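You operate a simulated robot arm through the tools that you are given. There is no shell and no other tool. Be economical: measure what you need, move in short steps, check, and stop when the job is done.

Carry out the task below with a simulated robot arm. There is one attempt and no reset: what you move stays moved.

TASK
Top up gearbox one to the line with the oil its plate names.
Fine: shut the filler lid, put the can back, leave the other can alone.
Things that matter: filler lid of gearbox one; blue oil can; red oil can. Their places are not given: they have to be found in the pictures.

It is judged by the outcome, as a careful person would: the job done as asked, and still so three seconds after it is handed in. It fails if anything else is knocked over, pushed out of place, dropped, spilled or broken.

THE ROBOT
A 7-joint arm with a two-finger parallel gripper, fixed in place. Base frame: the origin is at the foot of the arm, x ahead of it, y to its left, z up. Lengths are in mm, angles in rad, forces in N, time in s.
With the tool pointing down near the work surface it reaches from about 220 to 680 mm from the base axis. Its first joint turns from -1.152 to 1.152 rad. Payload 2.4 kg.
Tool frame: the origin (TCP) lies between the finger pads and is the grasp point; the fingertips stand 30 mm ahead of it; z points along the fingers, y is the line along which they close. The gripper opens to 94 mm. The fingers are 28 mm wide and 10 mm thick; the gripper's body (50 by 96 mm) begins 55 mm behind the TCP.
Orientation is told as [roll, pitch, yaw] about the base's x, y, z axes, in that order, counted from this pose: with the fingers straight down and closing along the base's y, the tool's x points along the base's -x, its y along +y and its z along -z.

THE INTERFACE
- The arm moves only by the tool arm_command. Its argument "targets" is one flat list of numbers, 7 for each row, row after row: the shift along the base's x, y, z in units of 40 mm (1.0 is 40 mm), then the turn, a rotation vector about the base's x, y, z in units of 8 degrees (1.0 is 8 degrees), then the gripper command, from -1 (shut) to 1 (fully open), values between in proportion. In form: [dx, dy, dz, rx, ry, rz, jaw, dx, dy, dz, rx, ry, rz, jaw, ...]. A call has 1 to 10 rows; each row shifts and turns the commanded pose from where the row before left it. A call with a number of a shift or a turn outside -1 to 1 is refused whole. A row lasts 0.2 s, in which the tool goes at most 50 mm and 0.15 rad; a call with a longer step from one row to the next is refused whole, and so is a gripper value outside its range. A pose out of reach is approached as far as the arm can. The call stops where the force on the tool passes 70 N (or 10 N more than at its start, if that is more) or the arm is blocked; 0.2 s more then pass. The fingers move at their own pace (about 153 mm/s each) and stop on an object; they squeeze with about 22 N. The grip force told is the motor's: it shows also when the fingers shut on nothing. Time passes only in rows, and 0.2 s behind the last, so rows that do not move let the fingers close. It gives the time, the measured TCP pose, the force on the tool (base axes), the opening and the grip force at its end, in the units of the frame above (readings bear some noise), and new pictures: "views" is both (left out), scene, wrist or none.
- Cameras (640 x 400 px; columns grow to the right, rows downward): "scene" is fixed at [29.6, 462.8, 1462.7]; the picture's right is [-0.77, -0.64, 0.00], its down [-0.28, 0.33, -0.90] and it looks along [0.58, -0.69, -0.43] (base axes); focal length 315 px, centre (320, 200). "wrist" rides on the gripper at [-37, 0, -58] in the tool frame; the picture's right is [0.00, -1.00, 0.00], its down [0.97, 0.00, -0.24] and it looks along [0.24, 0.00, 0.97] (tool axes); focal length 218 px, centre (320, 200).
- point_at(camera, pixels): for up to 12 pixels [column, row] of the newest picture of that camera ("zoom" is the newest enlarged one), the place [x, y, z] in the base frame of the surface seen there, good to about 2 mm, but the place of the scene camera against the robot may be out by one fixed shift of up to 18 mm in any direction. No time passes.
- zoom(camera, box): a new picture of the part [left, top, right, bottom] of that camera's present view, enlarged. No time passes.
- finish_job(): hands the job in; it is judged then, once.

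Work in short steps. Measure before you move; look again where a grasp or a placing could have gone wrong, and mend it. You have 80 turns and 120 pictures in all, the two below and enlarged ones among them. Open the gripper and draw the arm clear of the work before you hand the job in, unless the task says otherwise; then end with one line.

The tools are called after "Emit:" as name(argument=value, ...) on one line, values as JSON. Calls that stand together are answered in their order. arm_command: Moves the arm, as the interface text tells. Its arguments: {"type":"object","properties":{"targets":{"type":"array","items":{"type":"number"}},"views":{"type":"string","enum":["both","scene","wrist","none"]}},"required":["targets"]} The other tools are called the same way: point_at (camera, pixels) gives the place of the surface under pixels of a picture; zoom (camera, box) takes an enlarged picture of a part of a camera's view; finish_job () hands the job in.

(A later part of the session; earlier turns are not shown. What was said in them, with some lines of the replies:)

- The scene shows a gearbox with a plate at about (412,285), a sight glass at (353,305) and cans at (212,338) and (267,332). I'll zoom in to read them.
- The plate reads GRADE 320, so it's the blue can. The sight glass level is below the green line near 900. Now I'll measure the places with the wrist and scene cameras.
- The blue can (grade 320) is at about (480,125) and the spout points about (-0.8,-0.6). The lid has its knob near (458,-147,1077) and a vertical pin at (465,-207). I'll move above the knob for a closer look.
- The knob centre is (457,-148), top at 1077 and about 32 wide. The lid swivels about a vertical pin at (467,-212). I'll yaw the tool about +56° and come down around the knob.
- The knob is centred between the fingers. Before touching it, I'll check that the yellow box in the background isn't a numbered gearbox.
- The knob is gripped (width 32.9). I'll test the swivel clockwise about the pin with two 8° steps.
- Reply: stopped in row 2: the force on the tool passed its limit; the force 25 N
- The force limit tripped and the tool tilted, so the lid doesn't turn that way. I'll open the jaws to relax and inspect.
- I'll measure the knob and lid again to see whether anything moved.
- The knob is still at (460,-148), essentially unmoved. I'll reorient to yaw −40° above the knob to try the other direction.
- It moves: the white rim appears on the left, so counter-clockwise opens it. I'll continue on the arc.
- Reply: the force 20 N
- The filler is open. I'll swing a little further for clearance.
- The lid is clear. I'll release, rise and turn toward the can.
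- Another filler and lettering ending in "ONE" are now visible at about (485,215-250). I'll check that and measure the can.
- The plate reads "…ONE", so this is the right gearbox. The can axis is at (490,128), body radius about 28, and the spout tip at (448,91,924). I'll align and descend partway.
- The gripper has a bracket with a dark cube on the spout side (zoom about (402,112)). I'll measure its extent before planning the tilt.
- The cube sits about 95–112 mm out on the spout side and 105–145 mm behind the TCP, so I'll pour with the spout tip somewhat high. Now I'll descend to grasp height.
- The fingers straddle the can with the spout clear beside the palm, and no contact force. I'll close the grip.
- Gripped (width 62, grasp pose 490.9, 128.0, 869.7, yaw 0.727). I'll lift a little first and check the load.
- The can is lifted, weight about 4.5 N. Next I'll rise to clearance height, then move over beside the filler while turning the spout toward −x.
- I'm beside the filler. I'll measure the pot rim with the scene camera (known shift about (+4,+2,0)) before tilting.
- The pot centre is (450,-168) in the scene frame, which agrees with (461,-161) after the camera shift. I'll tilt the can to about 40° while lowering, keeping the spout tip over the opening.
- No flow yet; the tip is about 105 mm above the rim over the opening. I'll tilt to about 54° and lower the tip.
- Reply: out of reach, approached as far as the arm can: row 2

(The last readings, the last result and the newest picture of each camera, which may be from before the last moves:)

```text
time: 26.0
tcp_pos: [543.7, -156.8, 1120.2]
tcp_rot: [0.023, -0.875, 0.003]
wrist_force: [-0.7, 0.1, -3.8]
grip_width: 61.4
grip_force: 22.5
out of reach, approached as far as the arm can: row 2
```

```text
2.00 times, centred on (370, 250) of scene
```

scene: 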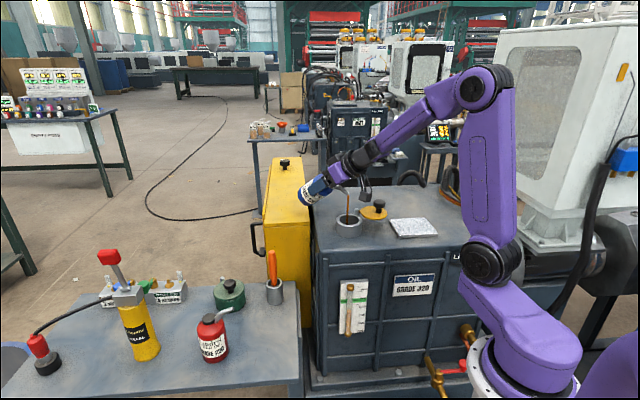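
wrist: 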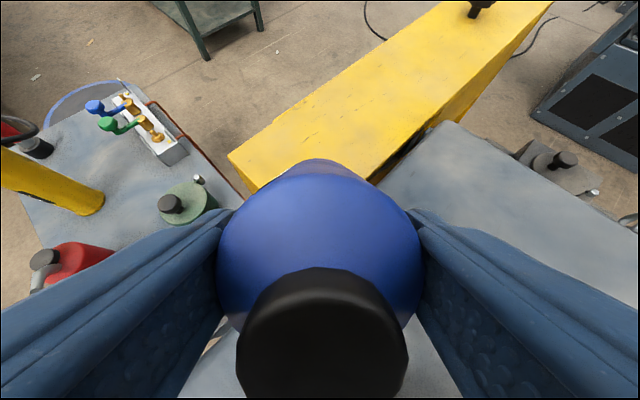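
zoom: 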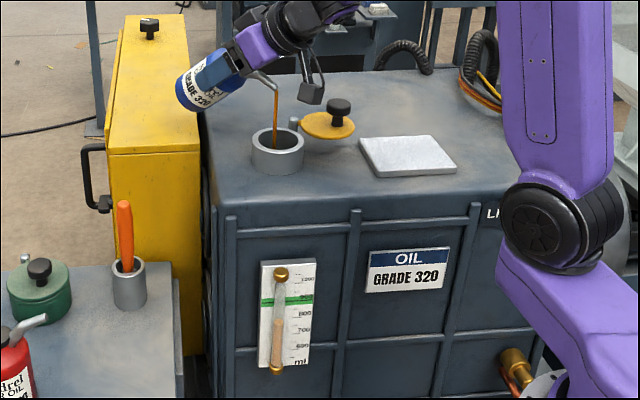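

Oil is flowing into the pot. I'll hold the pose briefly and read the sight glass.

Emit:
arm_command(targets=[0, 0, 0, 0, 0, 0, -1, 0, 0, 0, 0, 0, 0, -1], views="none")

Emit:
zoom(camera="scene", box=[330, 270, 380, 340])

Emit:
zoom(camera="scene", box=[310, 150, 410, 250])

```text
time: 26.6
tcp_pos: [543.9, -157.3, 1121.2]
tcp_rot: [0.029, -0.875, -0.001]
wrist_force: [-0.4, -0.2, -4.3]
grip_width: 61.5
grip_force: 22.7
```

```text
5.71 times, centred on (355, 305) of scene
```

zoom: 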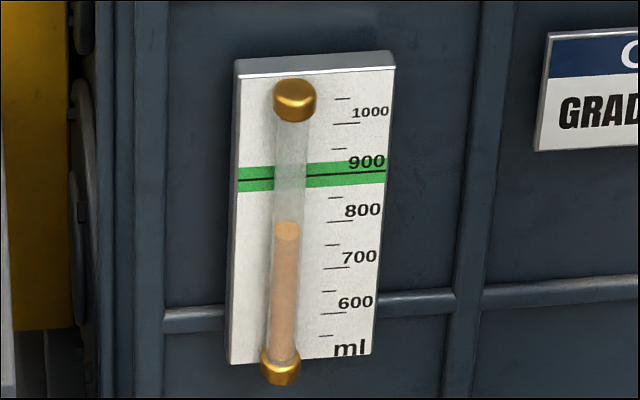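

```text
4.00 times, centred on (360, 200) of scene
```

zoom: 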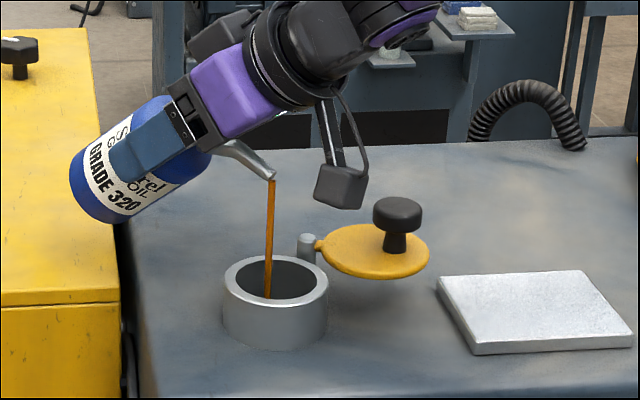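

The level has risen slightly, and the stream falls inside the pot. At this rate (about 13–15 ml/s) around 100 ml remain, so I'll hold 2 s.

Emit:
arm_command(targets=[0, 0, 0, 0, 0, 0, -1, 0, 0, 0, 0, 0, 0, -1, 0, 0, 0, 0, 0, 0, -1, 0, 0, 0, 0, 0, 0, -1, 0, 0, 0, 0, 0, 0, -1, 0, 0, 0, 0, 0, 0, -1, 0, 0, 0, 0, 0, 0, -1, 0, 0, 0, 0, 0, 0, -1, 0, 0, 0, 0, 0, 0, -1, 0, 0, 0, 0, 0, 0, -1], views="none")

Emit:
zoom(camera="scene", box=[330, 270, 380, 340])

Emit:
zoom(camera="scene", box=[310, 150, 410, 250])

```text
time: 28.8
tcp_pos: [543.9, -157.9, 1120.9]
tcp_rot: [0.027, -0.875, 0.001]
wrist_force: [0.0, -1.1, -4.1]
grip_width: 61.5
grip_force: 22.2
```

```text
5.71 times, centred on (355, 305) of scene
```

zoom: 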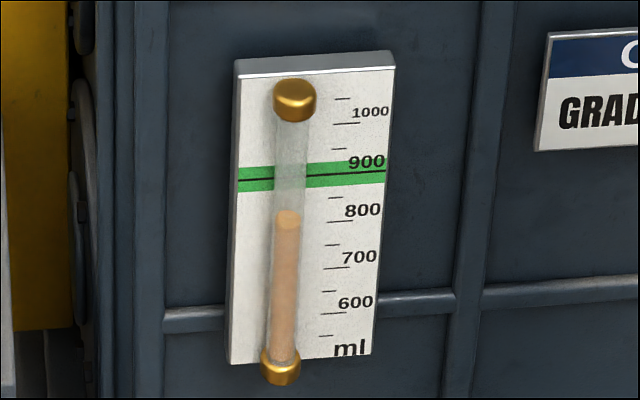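

```text
4.00 times, centred on (360, 200) of scene
```

zoom: 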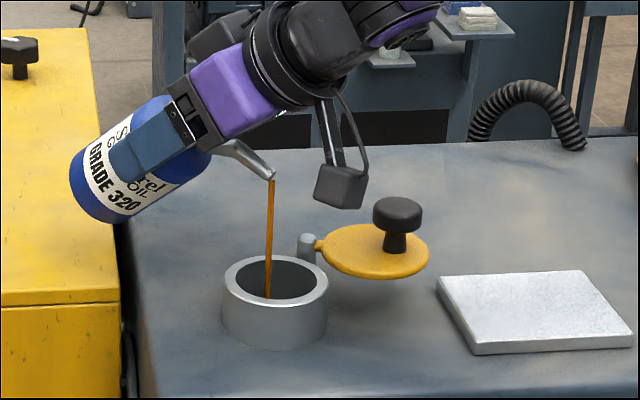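

Apparent reading is about 800, but the tube stands in front of the plate and I'm looking down, so there's parallax. I'll measure heights directly on this sight-glass view.

Emit:
zoom(camera="scene", box=[340, 280, 372, 330])

Emit:
point_at(camera="scene", pixels=[[350.5, 301], [352.5, 301], [354.4, 301]])

```text
8.00 times, centred on (356, 305) of scene
```

zoom: 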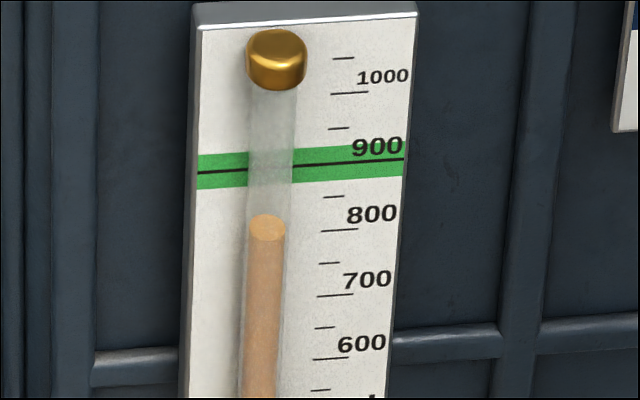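

```text
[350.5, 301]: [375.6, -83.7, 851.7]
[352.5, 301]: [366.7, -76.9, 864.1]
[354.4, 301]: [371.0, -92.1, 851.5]
```

Emit:
point_at(camera="zoom", pixels=[[225, 170], [315, 164], [340, 231], [266, 228], [266, 240], [266, 250], [266, 216], [266, 168], [235, 235], [300, 230], [336, 295]])

```text
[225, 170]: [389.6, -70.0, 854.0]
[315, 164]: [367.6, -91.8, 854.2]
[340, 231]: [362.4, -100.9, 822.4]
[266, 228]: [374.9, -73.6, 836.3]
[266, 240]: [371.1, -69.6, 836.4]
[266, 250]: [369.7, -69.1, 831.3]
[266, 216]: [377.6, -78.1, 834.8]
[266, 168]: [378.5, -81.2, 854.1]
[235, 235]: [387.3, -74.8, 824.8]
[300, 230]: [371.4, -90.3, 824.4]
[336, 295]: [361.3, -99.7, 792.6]
```

By height the liquid top is at z 836.3 and the line at 854.1 (100 ml ≈ 31 mm), so about 57 ml is still needed at roughly 12 ml/s. I'll hold another 2 s and measure again.

Emit:
arm_command(targets=[0, 0, 0, 0, 0, 0, -1, 0, 0, 0, 0, 0, 0, -1, 0, 0, 0, 0, 0, 0, -1, 0, 0, 0, 0, 0, 0, -1, 0, 0, 0, 0, 0, 0, -1, 0, 0, 0, 0, 0, 0, -1, 0, 0, 0, 0, 0, 0, -1, 0, 0, 0, 0, 0, 0, -1, 0, 0, 0, 0, 0, 0, -1, 0, 0, 0, 0, 0, 0, -1], views="none")

Emit:
zoom(camera="scene", box=[340, 280, 372, 330])

```text
time: 31.0
tcp_pos: [544.0, -156.2, 1120.3]
tcp_rot: [0.028, -0.875, 0.002]
wrist_force: [0.1, 1.0, -5.0]
grip_width: 61.1
grip_force: 22.1
```

```text
8.00 times, centred on (356, 305) of scene
```

zoom: 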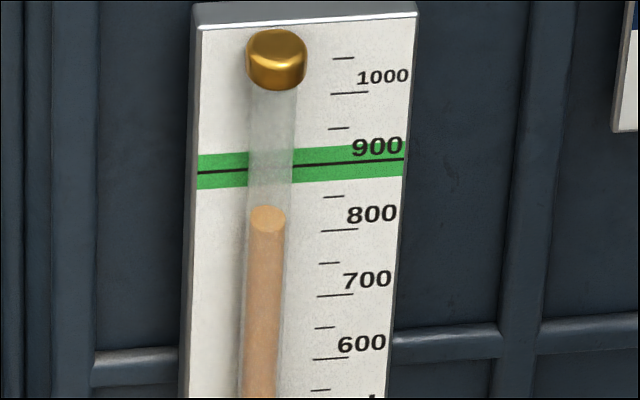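

Emit:
point_at(camera="zoom", pixels=[[266, 218], [264, 214], [270, 222], [266, 226], [260, 219], [274, 217]])

Emit:
zoom(camera="scene", box=[310, 150, 410, 250])

```text
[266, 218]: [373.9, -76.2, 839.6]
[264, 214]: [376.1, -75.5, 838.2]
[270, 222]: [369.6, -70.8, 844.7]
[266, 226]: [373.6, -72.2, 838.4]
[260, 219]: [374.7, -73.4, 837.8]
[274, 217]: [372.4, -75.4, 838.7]
```

```text
4.00 times, centred on (360, 200) of scene
```

zoom: 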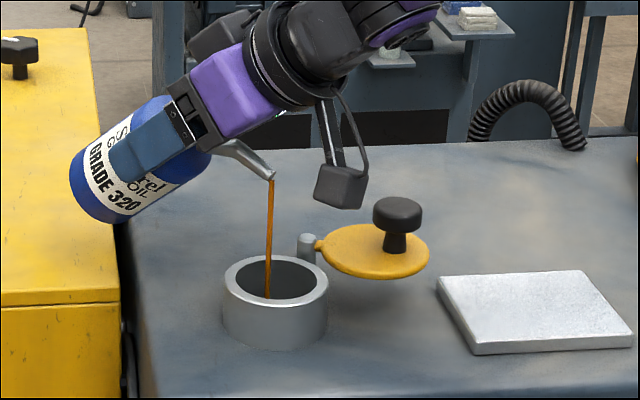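

The level is about 840, flow about 7 ml/s. When full, the ellipse centre should be at about y≈187 in this zoom (now 218). I'll hold about 3.5 s more.

Emit:
arm_command(targets=[0, 0, 0, 0, 0, 0, -1, 0, 0, 0, 0, 0, 0, -1, 0, 0, 0, 0, 0, 0, -1, 0, 0, 0, 0, 0, 0, -1, 0, 0, 0, 0, 0, 0, -1, 0, 0, 0, 0, 0, 0, -1, 0, 0, 0, 0, 0, 0, -1, 0, 0, 0, 0, 0, 0, -1, 0, 0, 0, 0, 0, 0, -1, 0, 0, 0, 0, 0, 0, -1], views="none")

Emit:
arm_command(targets=[0, 0, 0, 0, 0, 0, -1, 0, 0, 0, 0, 0, 0, -1, 0, 0, 0, 0, 0, 0, -1, 0, 0, 0, 0, 0, 0, -1], views="none")

Emit:
zoom(camera="scene", box=[340, 280, 372, 330])

```text
time: 33.2
tcp_pos: [543.8, -156.7, 1120.6]
tcp_rot: [0.027, -0.877, 0.001]
wrist_force: [-0.4, 0.6, -4.2]
grip_width: 61.0
grip_force: 22.1
```

```text
time: 34.2
tcp_pos: [544.1, -156.8, 1120.5]
tcp_rot: [0.027, -0.877, 0.001]
wrist_force: [-0.3, 0.6, -4.4]
grip_width: 61.2
grip_force: 21.9
```

```text
8.00 times, centred on (356, 305) of scene
```

zoom: 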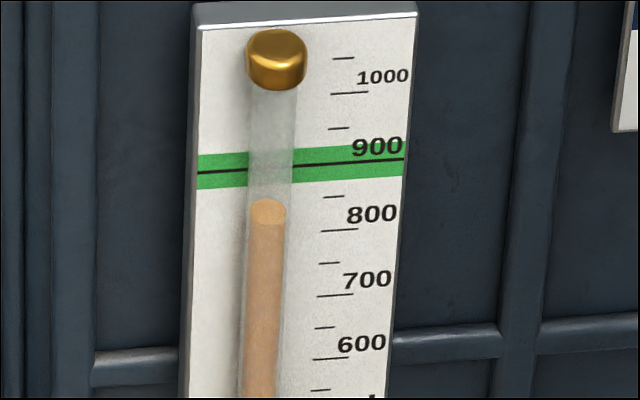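

Flow is decaying: the centre is at 211 versus a target of about 187. I need a bit more tilt, so I'll raise the TCP to free the wrist and see whether more tilt is reachable.

Emit:
arm_command(targets=[0, -0.05, 0.4, 0, 0, 0, -1, 0, -0.05, 0.3, 0, -0.3, 0, -1], views="scene")

Emit:
zoom(camera="scene", box=[310, 150, 410, 250])

Emit:
zoom(camera="scene", box=[340, 280, 372, 330])

```text
time: 34.8
tcp_pos: [543.5, -160.3, 1150.8]
tcp_rot: [0.028, -0.918, 0.001]
wrist_force: [0.2, -0.6, -3.7]
grip_width: 61.1
grip_force: 21.9
```

scene: 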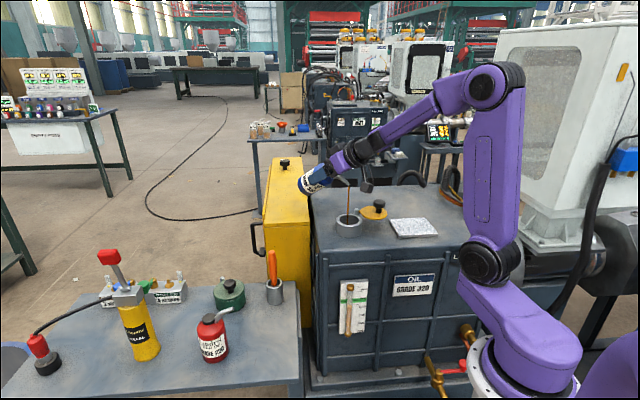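

```text
4.00 times, centred on (360, 200) of scene
```

zoom: 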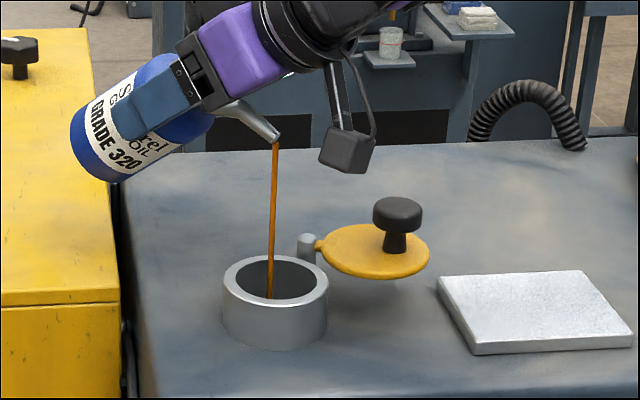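

```text
8.00 times, centred on (356, 305) of scene
```

zoom: 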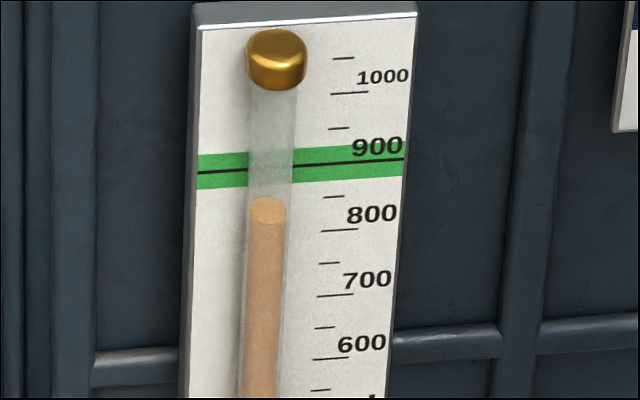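

More tilt works (52.6°) and the stream still lands inside. I'll add about 3° and hold briefly.

Emit:
arm_command(targets=[0, 0, 0.15, 0, -0.4, 0, -1, 0, 0, 0, 0, 0, 0, -1, 0, 0, 0, 0, 0, 0, -1, 0, 0, 0, 0, 0, 0, -1], views="none")

Emit:
zoom(camera="scene", box=[340, 280, 372, 330])

Emit:
zoom(camera="scene", box=[310, 150, 410, 250])

```text
time: 35.8
tcp_pos: [544.1, -161.0, 1156.9]
tcp_rot: [0.025, -0.974, 0.002]
wrist_force: [-0.2, 0.4, -2.8]
grip_width: 61.6
grip_force: 21.9
```

```text
8.00 times, centred on (356, 305) of scene
```

zoom: 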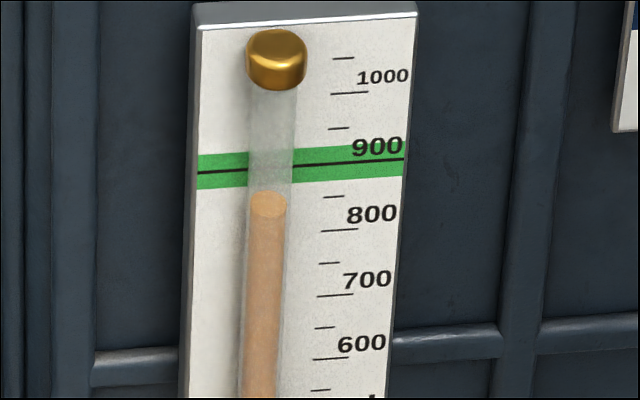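

```text
4.00 times, centred on (360, 200) of scene
```

zoom: 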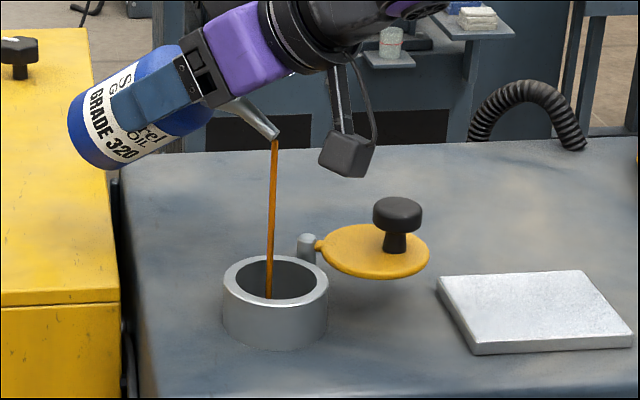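

Emit:
point_at(camera="zoom", pixels=[[275, 140]])

Emit:
arm_command(targets=[0, 0, 0, 0, 0, 0, -1, 0, 0, 0, 0, 0, 0, -1, 0, 0, 0, 0, 0, 0, -1, 0, 0, 0, 0, 0, 0, -1, 0, 0, 0, 0, 0, 0, -1, 0, 0, 0, 0, 0, 0, -1, 0, 0, 0, 0, 0, 0, -1], views="none")

Emit:
zoom(camera="scene", box=[340, 280, 372, 330])

Emit:
point_at(camera="zoom", pixels=[[268, 195], [264, 195], [272, 195], [268, 198], [264, 192], [272, 199], [268, 191], [268, 202], [268, 206], [268, 210]])

```text
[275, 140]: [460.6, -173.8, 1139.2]
```

```text
time: 37.4
tcp_pos: [542.5, -160.3, 1155.3]
tcp_rot: [0.025, -0.975, 0.001]
wrist_force: [0.0, -0.8, -3.8]
grip_width: 61.3
grip_force: 21.5
```

```text
8.00 times, centred on (356, 305) of scene
```

zoom: 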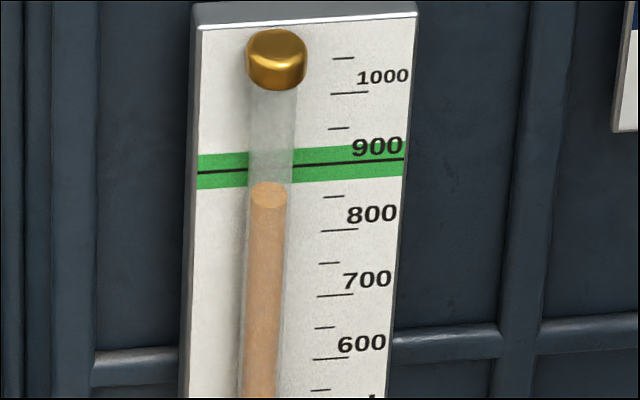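

```text
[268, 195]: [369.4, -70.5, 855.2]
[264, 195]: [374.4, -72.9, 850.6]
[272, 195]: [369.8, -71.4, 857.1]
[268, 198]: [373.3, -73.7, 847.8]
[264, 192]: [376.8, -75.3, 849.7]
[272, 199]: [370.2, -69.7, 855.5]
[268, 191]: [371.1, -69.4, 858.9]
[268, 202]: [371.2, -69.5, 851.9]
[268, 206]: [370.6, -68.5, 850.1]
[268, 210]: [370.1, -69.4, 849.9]
```

The top is at about 850–851 versus the line at 854. I'll hold 0.6 s more, then tilt back to stop the flow.

Emit:
arm_command(targets=[0, 0, 0, 0, 0, 0, -1, 0, 0, 0, 0, 0, 0, -1, 0, 0, 0, 0, 0, 0, -1, 0, 0, 0.1, 0, 1, 0, -1, 0, 0, 0.1, 0, 1, 0, -1, 0, 0, 0.1, 0, 0.5, 0, -1], views="none")

Emit:
zoom(camera="scene", box=[340, 280, 372, 330])

Emit:
point_at(camera="zoom", pixels=[[264, 186], [262, 188], [260, 190], [266, 190], [268, 184], [264, 194], [240, 169], [300, 165]])

Emit:
zoom(camera="scene", box=[310, 150, 410, 250])

```text
time: 38.8
tcp_pos: [543.8, -157.7, 1165.4]
tcp_rot: [0.046, -0.691, 0.003]
wrist_force: [1.4, 0.5, -2.9]
grip_width: 60.9
grip_force: 22.3
out of reach, approached as far as the arm can: row 4
```

```text
8.00 times, centred on (356, 305) of scene
```

zoom: 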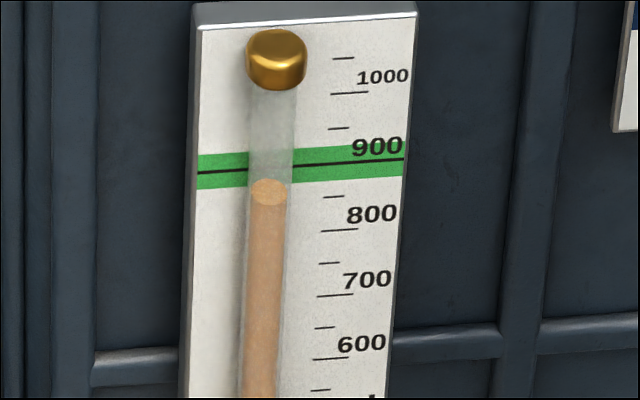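

```text
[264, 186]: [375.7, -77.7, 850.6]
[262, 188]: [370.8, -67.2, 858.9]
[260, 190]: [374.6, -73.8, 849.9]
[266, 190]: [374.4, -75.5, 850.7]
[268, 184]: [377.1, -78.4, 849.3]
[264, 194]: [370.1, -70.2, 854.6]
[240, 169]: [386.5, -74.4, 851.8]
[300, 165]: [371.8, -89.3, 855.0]
```

```text
4.00 times, centred on (360, 200) of scene
```

zoom: 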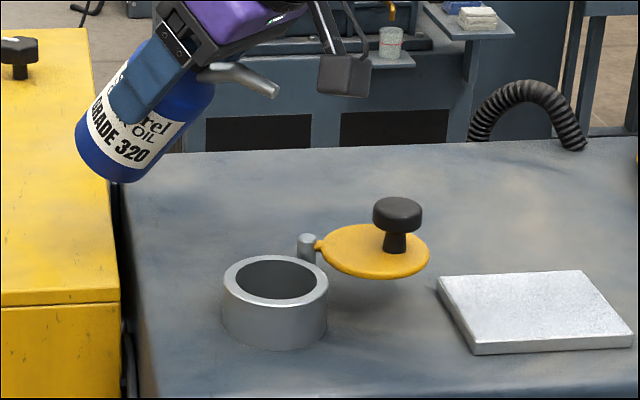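

Flow has stopped. The top is at about 851 and the line at 854, roughly 8 ml short, so I'll give one short extra pour.

Emit:
arm_command(targets=[0, 0, -0.05, 0, -1, 0, -1, 0, 0, -0.05, 0, -1, 0, -1, 0, 0, 0, 0, -0.5, 0, -1, 0, 0, 0, 0, 0, 0, -1, 0, 0, 0, 0, 0, 0, -1, 0, 0, 0, 0, 0, 0, -1, 0, 0, 0.05, 0, 1, 0, -1, 0, 0, 0.05, 0, 1, 0, -1, 0, 0, 0.1, 0, 0.7, 0, -1], views="none")

Emit:
zoom(camera="scene", box=[340, 280, 372, 330])

Emit:
point_at(camera="zoom", pixels=[[264, 182], [262, 184], [260, 186], [266, 186], [268, 180], [264, 188], [270, 184], [268, 188], [225, 170], [315, 164], [325, 164]])

Emit:
zoom(camera="scene", box=[310, 150, 410, 250])

```text
time: 40.8
tcp_pos: [548.5, -152.4, 1172.2]
tcp_rot: [0.074, -0.667, 0.004]
wrist_force: [-0.4, -0.5, -3.4]
grip_width: 61.0
grip_force: 22.1
out of reach, approached as far as the arm can: row 3, 7
```

```text
8.00 times, centred on (356, 305) of scene
```

zoom: 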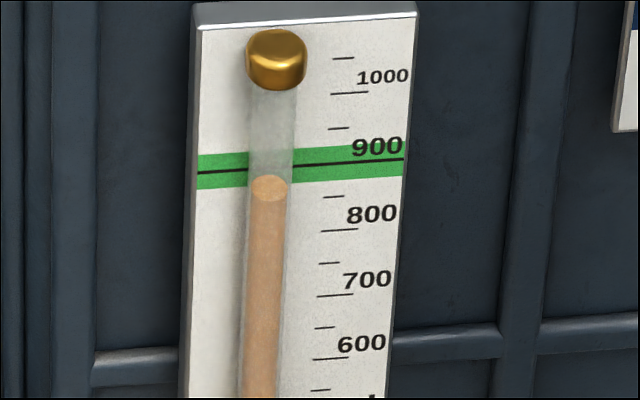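

```text
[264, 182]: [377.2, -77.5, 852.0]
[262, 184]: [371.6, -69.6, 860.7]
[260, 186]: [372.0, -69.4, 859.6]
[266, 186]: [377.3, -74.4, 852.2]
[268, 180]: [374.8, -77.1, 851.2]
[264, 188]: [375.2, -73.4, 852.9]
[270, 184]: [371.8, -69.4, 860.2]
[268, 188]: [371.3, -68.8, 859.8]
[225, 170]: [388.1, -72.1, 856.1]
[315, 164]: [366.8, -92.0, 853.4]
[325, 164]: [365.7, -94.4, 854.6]
```

```text
4.00 times, centred on (360, 200) of scene
```

zoom: 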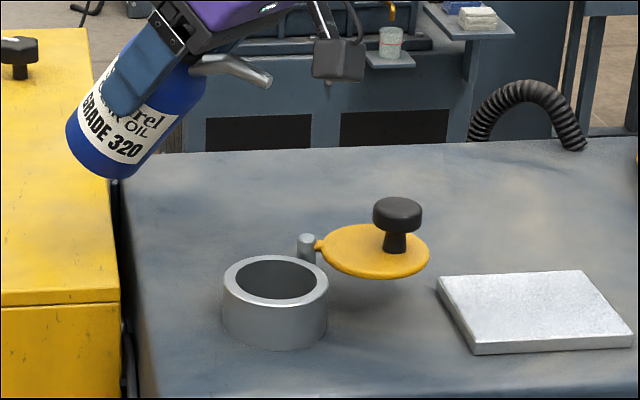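

The level is now at the line (about 853 vs 854) with no flow. I'll set the can upright and square up the orientation.

Emit:
arm_command(targets=[0, 0, 0.1, 0, 0.8, 0, -1, -0.05, 0, 0.15, 0, 1, 0, -1, -0.1, -0.05, 0.15, 0, 1, 0, -1, -0.1, -0.05, 0.1, 0, 1, 0, -1, -0.1, 0, 0.1, 0, 0.98, 0, -1, 0, 0, 0, -0.53, 0, 0, -1, 0, 0, 0, 0, 0, 0, -1], views="none")

```text
time: 42.4
tcp_pos: [532.9, -155.7, 1194.6]
tcp_rot: [0.004, -0.002, 0.002]
wrist_force: [-0.2, 0.4, -4.0]
grip_width: 60.8
grip_force: 22.4
```

Upright. I'll reverse the route to above the can's place and turn back to yaw 0.727.

Emit:
arm_command(targets=[-0.05, 0.5, 0, 0, 0, 0.4, -1, -0.12, 0.85, 0, 0, 0, 0.65, -1, -0.12, 0.9, 0, 0, 0, 0.65, -1, -0.12, 0.9, 0, 0, 0, 0.65, -1, -0.12, 0.9, 0, 0, 0, 0.65, -1, -0.12, 0.9, 0, 0, 0, 0.65, -1, -0.12, 0.9, 0, 0, 0, 0.65, -1, -0.14, 0.7, 0, 0, 0, 0.65, -1, -0.14, 0.54, 0, 0, 0, 0.25, -1, 0, 0, 0, 0, 0, 0, -1], views="none")

Emit:
arm_command(targets=[0, 0, -0.6, 0, 0, 0, -1, 0, 0, -0.9, 0, 0, 0, -1, 0, 0, -0.9, 0, 0, 0, -1, 0, 0, -0.9, 0, 0, 0, -1, 0, 0, -0.9, 0, 0, 0, -1, 0, 0, -0.9, 0, 0, 0, -1, 0, 0, -0.9, 0, 0, 0, -1, 0, 0, -0.7, 0, 0, 0, -1, 0, 0, -0.4, 0, 0, 0, -1], views="both")

```text
time: 44.6
tcp_pos: [491.4, 128.0, 1197.0]
tcp_rot: [0.004, -0.002, 0.732]
wrist_force: [0.0, 0.8, -3.9]
grip_width: 61.2
grip_force: 22.4
```

```text
time: 46.6
tcp_pos: [492.2, 128.4, 911.5]
tcp_rot: [0.004, -0.003, 0.731]
wrist_force: [-0.1, -0.3, -3.7]
grip_width: 61.0
grip_force: 21.6
```

scene: 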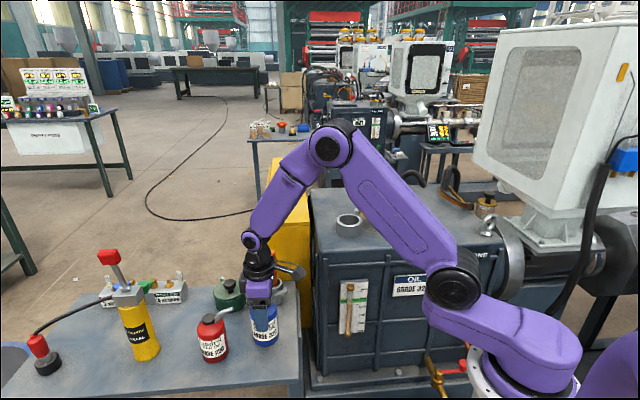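
wrist: 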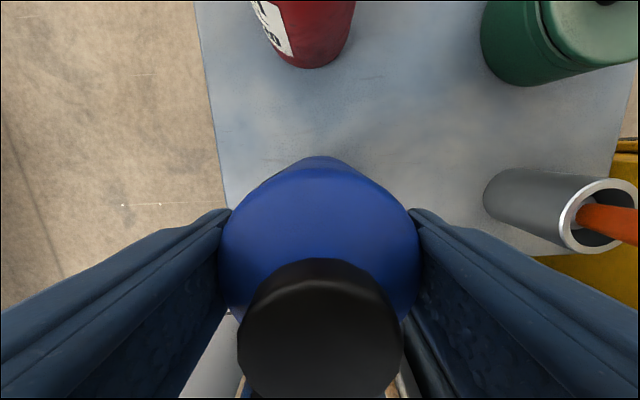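

The cap sits slightly differently in the wrist view (top at row 258 vs 272), so I'll check whether the can is tilted before setting it down.

Emit:
zoom(camera="scene", box=[215, 260, 315, 360])

Emit:
point_at(camera="wrist", pixels=[[320, 275], [320, 330], [320, 390], [320, 220], [290, 330], [350, 330]])

```text
4.00 times, centred on (265, 310) of scene
```

zoom: 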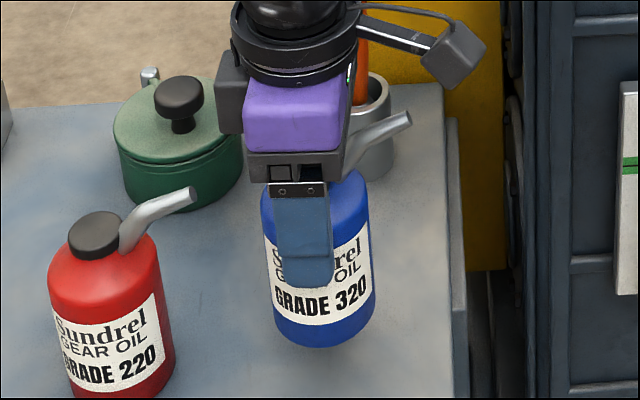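

```text
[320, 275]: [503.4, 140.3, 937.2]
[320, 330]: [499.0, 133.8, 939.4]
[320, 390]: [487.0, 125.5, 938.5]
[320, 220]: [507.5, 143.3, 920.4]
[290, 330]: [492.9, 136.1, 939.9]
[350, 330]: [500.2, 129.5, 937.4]
```

The can's silhouette is vertical within about 1°, with only about 2 mm of shift in the grip. I'll compensate and lower gently.

Emit:
arm_command(targets=[-0.07, -0.05, -0.4, 0, 0, 0, -1, 0, 0, -0.35, 0, 0, 0, -1, 0, 0, -0.18, 0, 0, 0, -1, 0, 0, -0.04, 0, 0, 0, -1, 0, 0, 0, 0, 0, 0, -1], views="none")

```text
time: 47.8
tcp_pos: [489.0, 125.9, 872.7]
tcp_rot: [0.003, -0.002, 0.73]
wrist_force: [0.2, 0.3, -4.2]
grip_width: 60.8
grip_force: 21.6
```

Emit:
arm_command(targets=[0, 0, -0.04, 0, 0, 0, -1, 0, 0, -0.04, 0, 0, 0, -1, 0, 0, 0, 0, 0, 0, -1], views="wrist")

```text
time: 48.6
tcp_pos: [488.7, 126.5, 871.0]
tcp_rot: [0.005, -0.002, 0.731]
wrist_force: [-7.6, 0.2, 20.3]
grip_width: 60.9
grip_force: 22.2
```

wrist: 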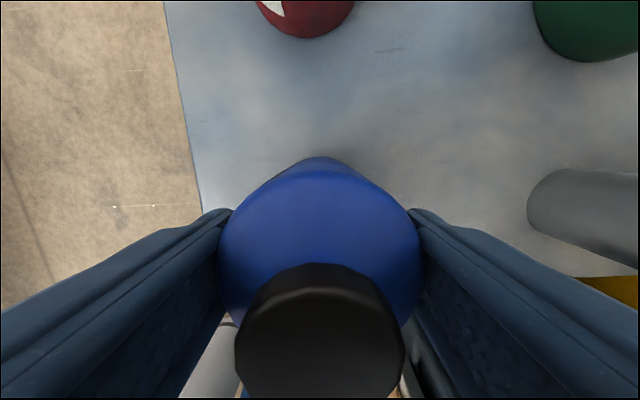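

Contact with the bench (about 20 N). I'll release, let it settle, then rise straight up.

Emit:
arm_command(targets=[0, 0, 0.02, 0, 0, 0, 0.4, 0, 0, 0, 0, 0, 0, 1, 0, 0, 0, 0, 0, 0, 1, 0, 0, 0.5, 0, 0, 0, 1, 0, 0, 1, 0, 0, 0, 1, 0, 0, 1, 0, 0, 0, 1, 0, 0, 1, 0, 0, 0, 1, 0, 0, 1, 0, 0, 0, 1, 0, 0, 0.6, 0, 0, 0, 1], views="both")

Emit:
zoom(camera="scene", box=[170, 240, 310, 380])

```text
time: 50.6
tcp_pos: [486.9, 125.6, 1074.0]
tcp_rot: [0.002, -0.003, 0.731]
wrist_force: [-0.7, 0.0, -0.2]
grip_width: 94.2
grip_force: 0.0
```

scene: 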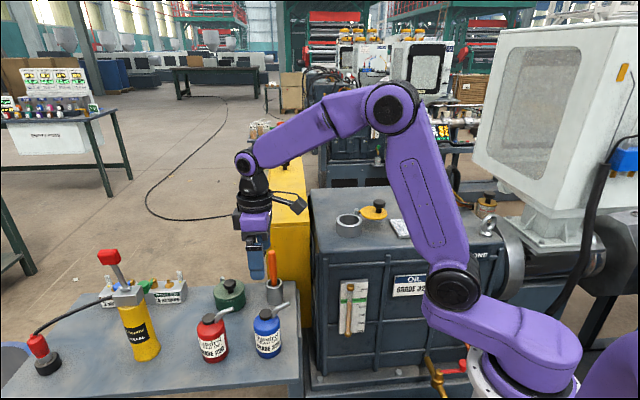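
wrist: 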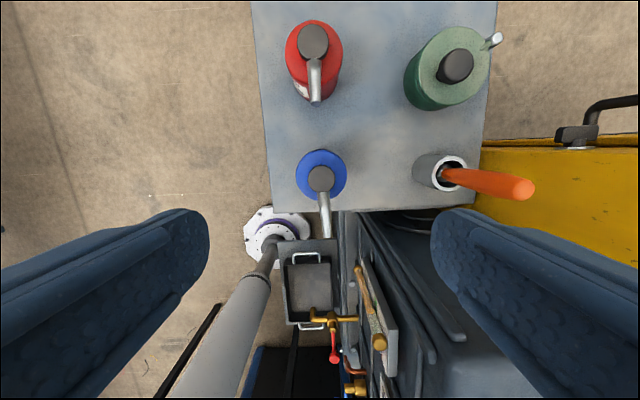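

```text
2.86 times, centred on (240, 310) of scene
```

zoom: 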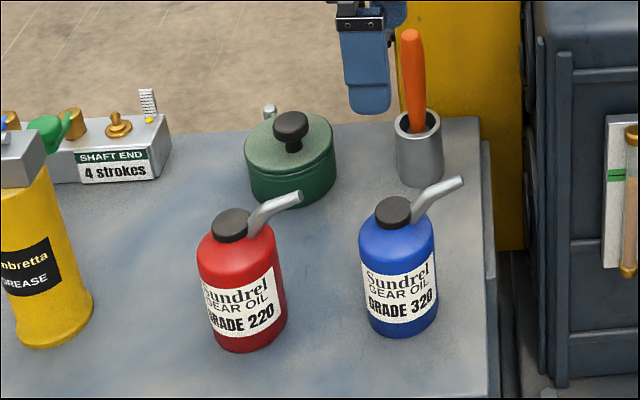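

The can stands where it was. Now back to the lid knob at about (413,-238): rise first, then travel with jaws partly shut.

Emit:
arm_command(targets=[0, 0, 1, 0, 0, 0, 0.6, 0, 0, 1, 0, 0, 0, 0.2, 0, -0.5, 0.4, 0, 0, 0, 0, -0.2, -1, 0, 0, 0, 0.5, 0, -0.2, -1, 0, 0, 0, 0.5, 0, -0.2, -1, 0, 0, 0, 0.5, 0, -0.2, -1, 0, 0, 0, 0.5, 0, -0.2, -1, 0, 0, 0, 0.5, 0, -0.2, -1, 0, 0, 0, 0.5, 0, -0.2, -1, 0, 0, 0, 0.5, 0], views="none")

Emit:
arm_command(targets=[-0.2, -1, 0, 0, 0, 0.25, 0, -0.25, -0.6, 0, 0, 0, 0, 0, 0, 0, -0.8, 0, 0, 0, 0, 0, 0, -0.7, 0, 0, 0, 0], views="wrist")

```text
time: 52.8
tcp_pos: [433.7, -175.0, 1168.8]
tcp_rot: [0.003, -0.003, 1.22]
wrist_force: [0.7, -0.3, -0.4]
grip_width: 47.1
grip_force: 0.1
```

```text
time: 53.8
tcp_pos: [414.3, -239.2, 1109.4]
tcp_rot: [0.001, -0.004, 1.256]
wrist_force: [0.1, -0.2, -0.4]
grip_width: 47.0
grip_force: 0.1
```

wrist: 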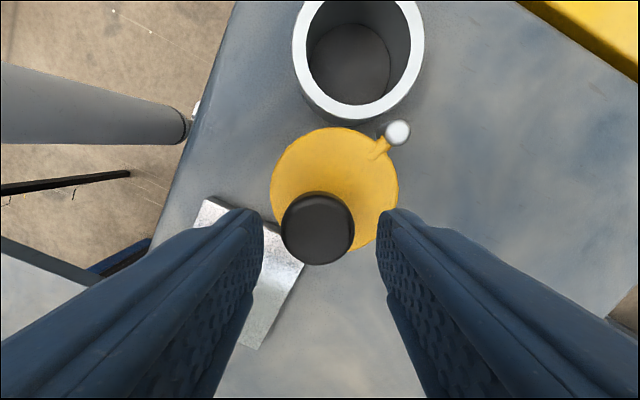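

The knob is centred between the fingers. I'll descend, grip, and start the reverse arc.

Emit:
arm_command(targets=[0, 0.01, -0.4, 0, 0, 0, 0, -0.03, 0.02, -0.31, 0, 0, 0, 0, 0, 0, 0, 0, 0, 0, -1, 0, 0, 0, 0, 0, 0, -1, -0.08, 0.198, 0, 0, 0, -1, -1, -0.052, 0.207, 0, 0, 0, -1, -1, -0.022, 0.212, 0, 0, 0, -1, -1], views="none")

```text
time: 55.4
tcp_pos: [407.1, -213.8, 1081.0]
tcp_rot: [0.007, 0.001, 0.831]
wrist_force: [-11.0, -6.1, -15.8]
grip_width: 33.0
grip_force: 44.9
```

Emit:
arm_command(targets=[0.03, 0.215, -0.025, 0, 0, -1, -1, 0.035, 0.212, 0, 0, 0, -1, -1, 0.065, 0.203, 0, 0, 0, -1, -1, 0.092, 0.19, 0, 0, 0, -1, -1], views="none")

```text
time: 56.4
tcp_pos: [416.5, -178.3, 1082.1]
tcp_rot: [0.007, -0.001, 0.277]
wrist_force: [-12.1, 2.4, -11.5]
grip_width: 32.9
grip_force: 44.6
```

Emit:
arm_command(targets=[0.097, 0.185, -0.03, 0, 0, -1, -1, 0.147, 0.155, 0, 0, 0, -1, -1, 0.165, 0.132, 0, 0, 0, -1, -1, 0.185, 0.107, 0, 0, 0, -1, -1], views="wrist")

```text
time: 57.4
tcp_pos: [442.8, -155.2, 1081.5]
tcp_rot: [0.004, -0.007, -0.282]
wrist_force: [-6.6, 4.6, 15.1]
grip_width: 32.6
grip_force: 45.2
```

wrist: 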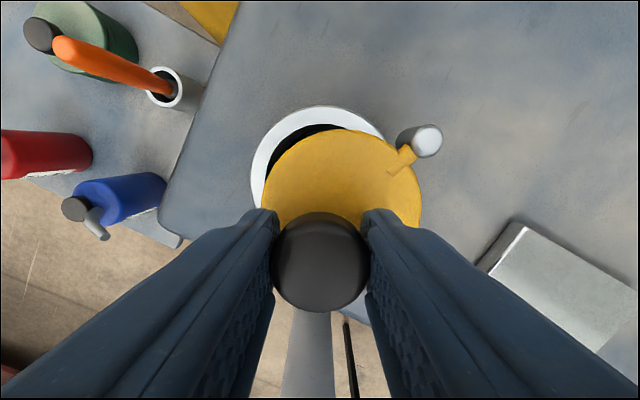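

Emit:
arm_command(targets=[0.205, 0.095, 0, 0, 0, -1, -1, 0.19, 0.06, 0, 0, 0, -0.8, -1, 0.03, 0, 0, 0, 0, 0, -1], views="wrist")

Emit:
zoom(camera="scene", box=[310, 180, 390, 240])

```text
time: 58.2
tcp_pos: [458.6, -151.7, 1082.6]
tcp_rot: [0.004, -0.01, -0.536]
wrist_force: [-7.2, -2.0, 28.5]
grip_width: 32.6
grip_force: 45.3
```

wrist: 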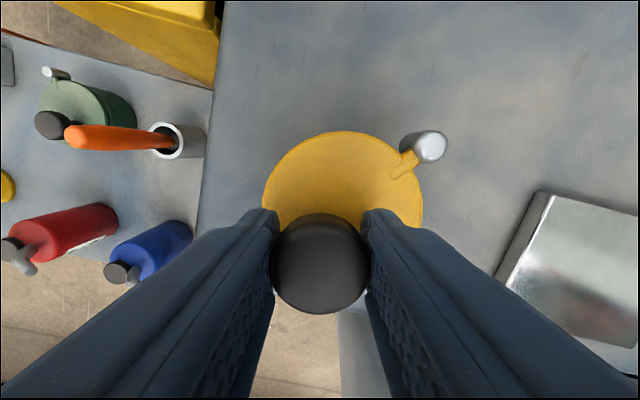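

```text
6.67 times, centred on (350, 210) of scene
```

zoom: 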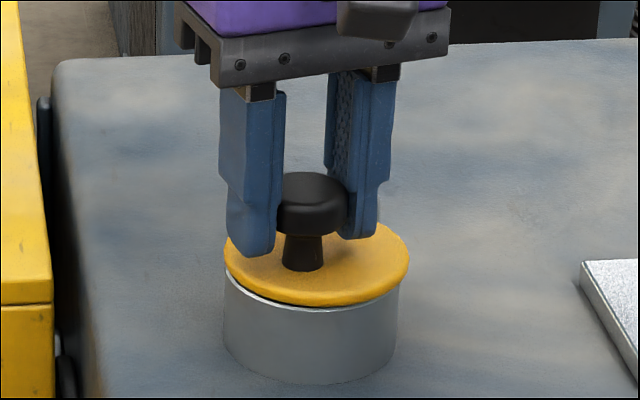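

Nearly closed (lid edge about 2–3 zoom px from its original place). I'll nudge it to the stop, then release and check.

Emit:
arm_command(targets=[0.08, 0.02, 0.02, 0, 0, -0.2, -1, 0.05, 0, 0, 0, 0, 0, -1, 0, 0, 0, 0, 0, 0, 0.1, 0, 0, 0.3, 0, 0, 0, 0.2, 0, 0, 1, 0, 0, 0, 0.2, 0, 0, 1, 0, 0, 0, 0.2], views="both")

Emit:
zoom(camera="scene", box=[310, 180, 390, 240])

Emit:
zoom(camera="wrist", box=[260, 130, 420, 260])

```text
time: 59.6
tcp_pos: [463.6, -148.4, 1172.7]
tcp_rot: [0.003, -0.002, -0.56]
wrist_force: [0.1, 0.0, -0.2]
grip_width: 56.2
grip_force: 0.1
```

scene: 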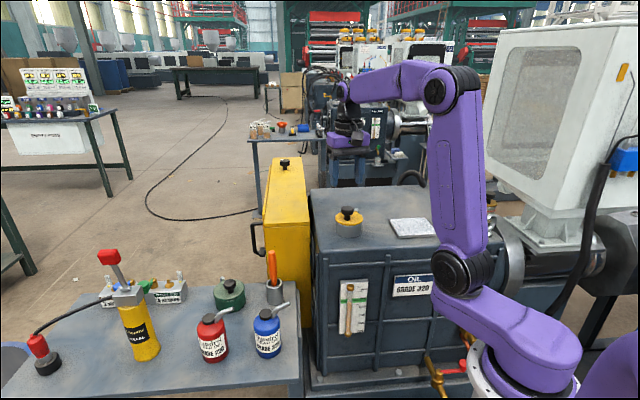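
wrist: 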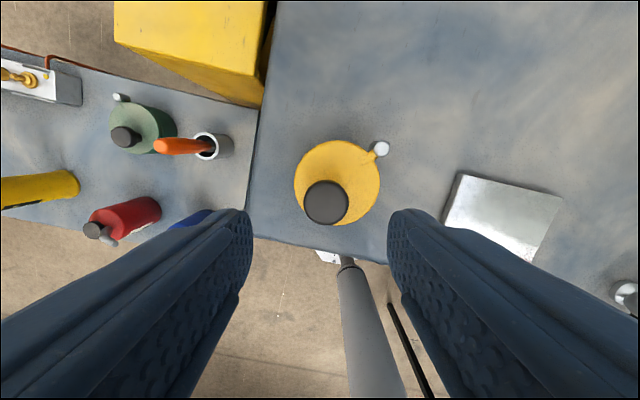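

```text
6.67 times, centred on (350, 210) of scene
```

zoom: 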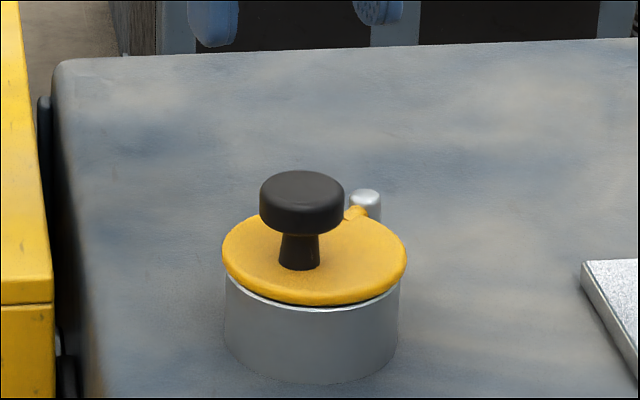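

```text
3.08 times, centred on (340, 195) of wrist
```

zoom: 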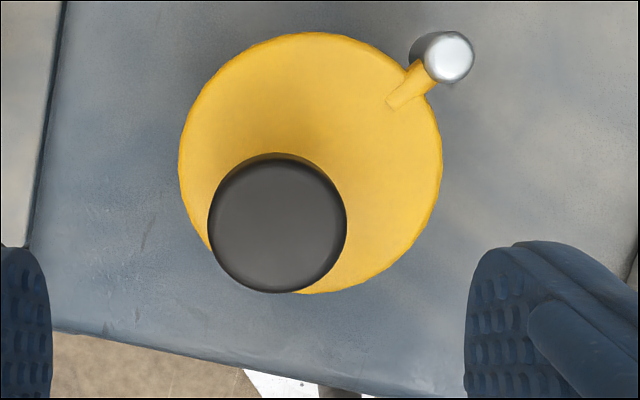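

The lid is back exactly as it was. I'll open the gripper, draw clear and take one last look at the sight glass.

Emit:
arm_command(targets=[-0.3, 0.3, 0.8, 0, 0, 0, 1, -0.3, 0.6, 0.8, 0, 0, 0, 1, -0.3, 0.8, 0.5, 0, 0, 0, 1, -0.3, 0.8, 0, 0, 0, 0, 1], views="scene")

Emit:
zoom(camera="scene", box=[340, 280, 372, 330])

```text
time: 60.6
tcp_pos: [414.1, -48.1, 1258.0]
tcp_rot: [0.003, -0.001, -0.561]
wrist_force: [-0.2, 0.3, -1.0]
grip_width: 94.1
grip_force: 0.1
```

scene: 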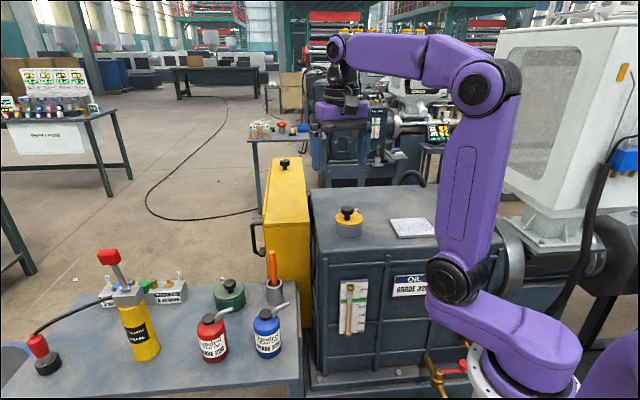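

```text
8.00 times, centred on (356, 305) of scene
```

zoom: 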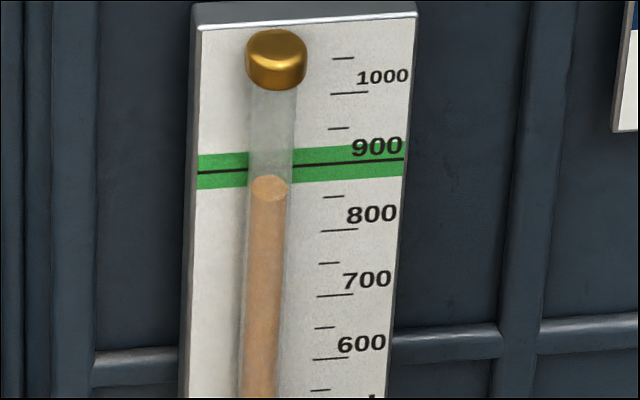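

The lid is shut, the can is back, the arm is clear and the level is at the line once parallax is allowed for. Handing in.

Emit:
finish_job()

```text
The job is handed in.
```

Gearbox one is topped up to within about 2 mm (roughly 6 ml) of the line with grade 320 oil from the blue can; the filler lid is shut, the blue can is back in its place, and the red can was not touched.
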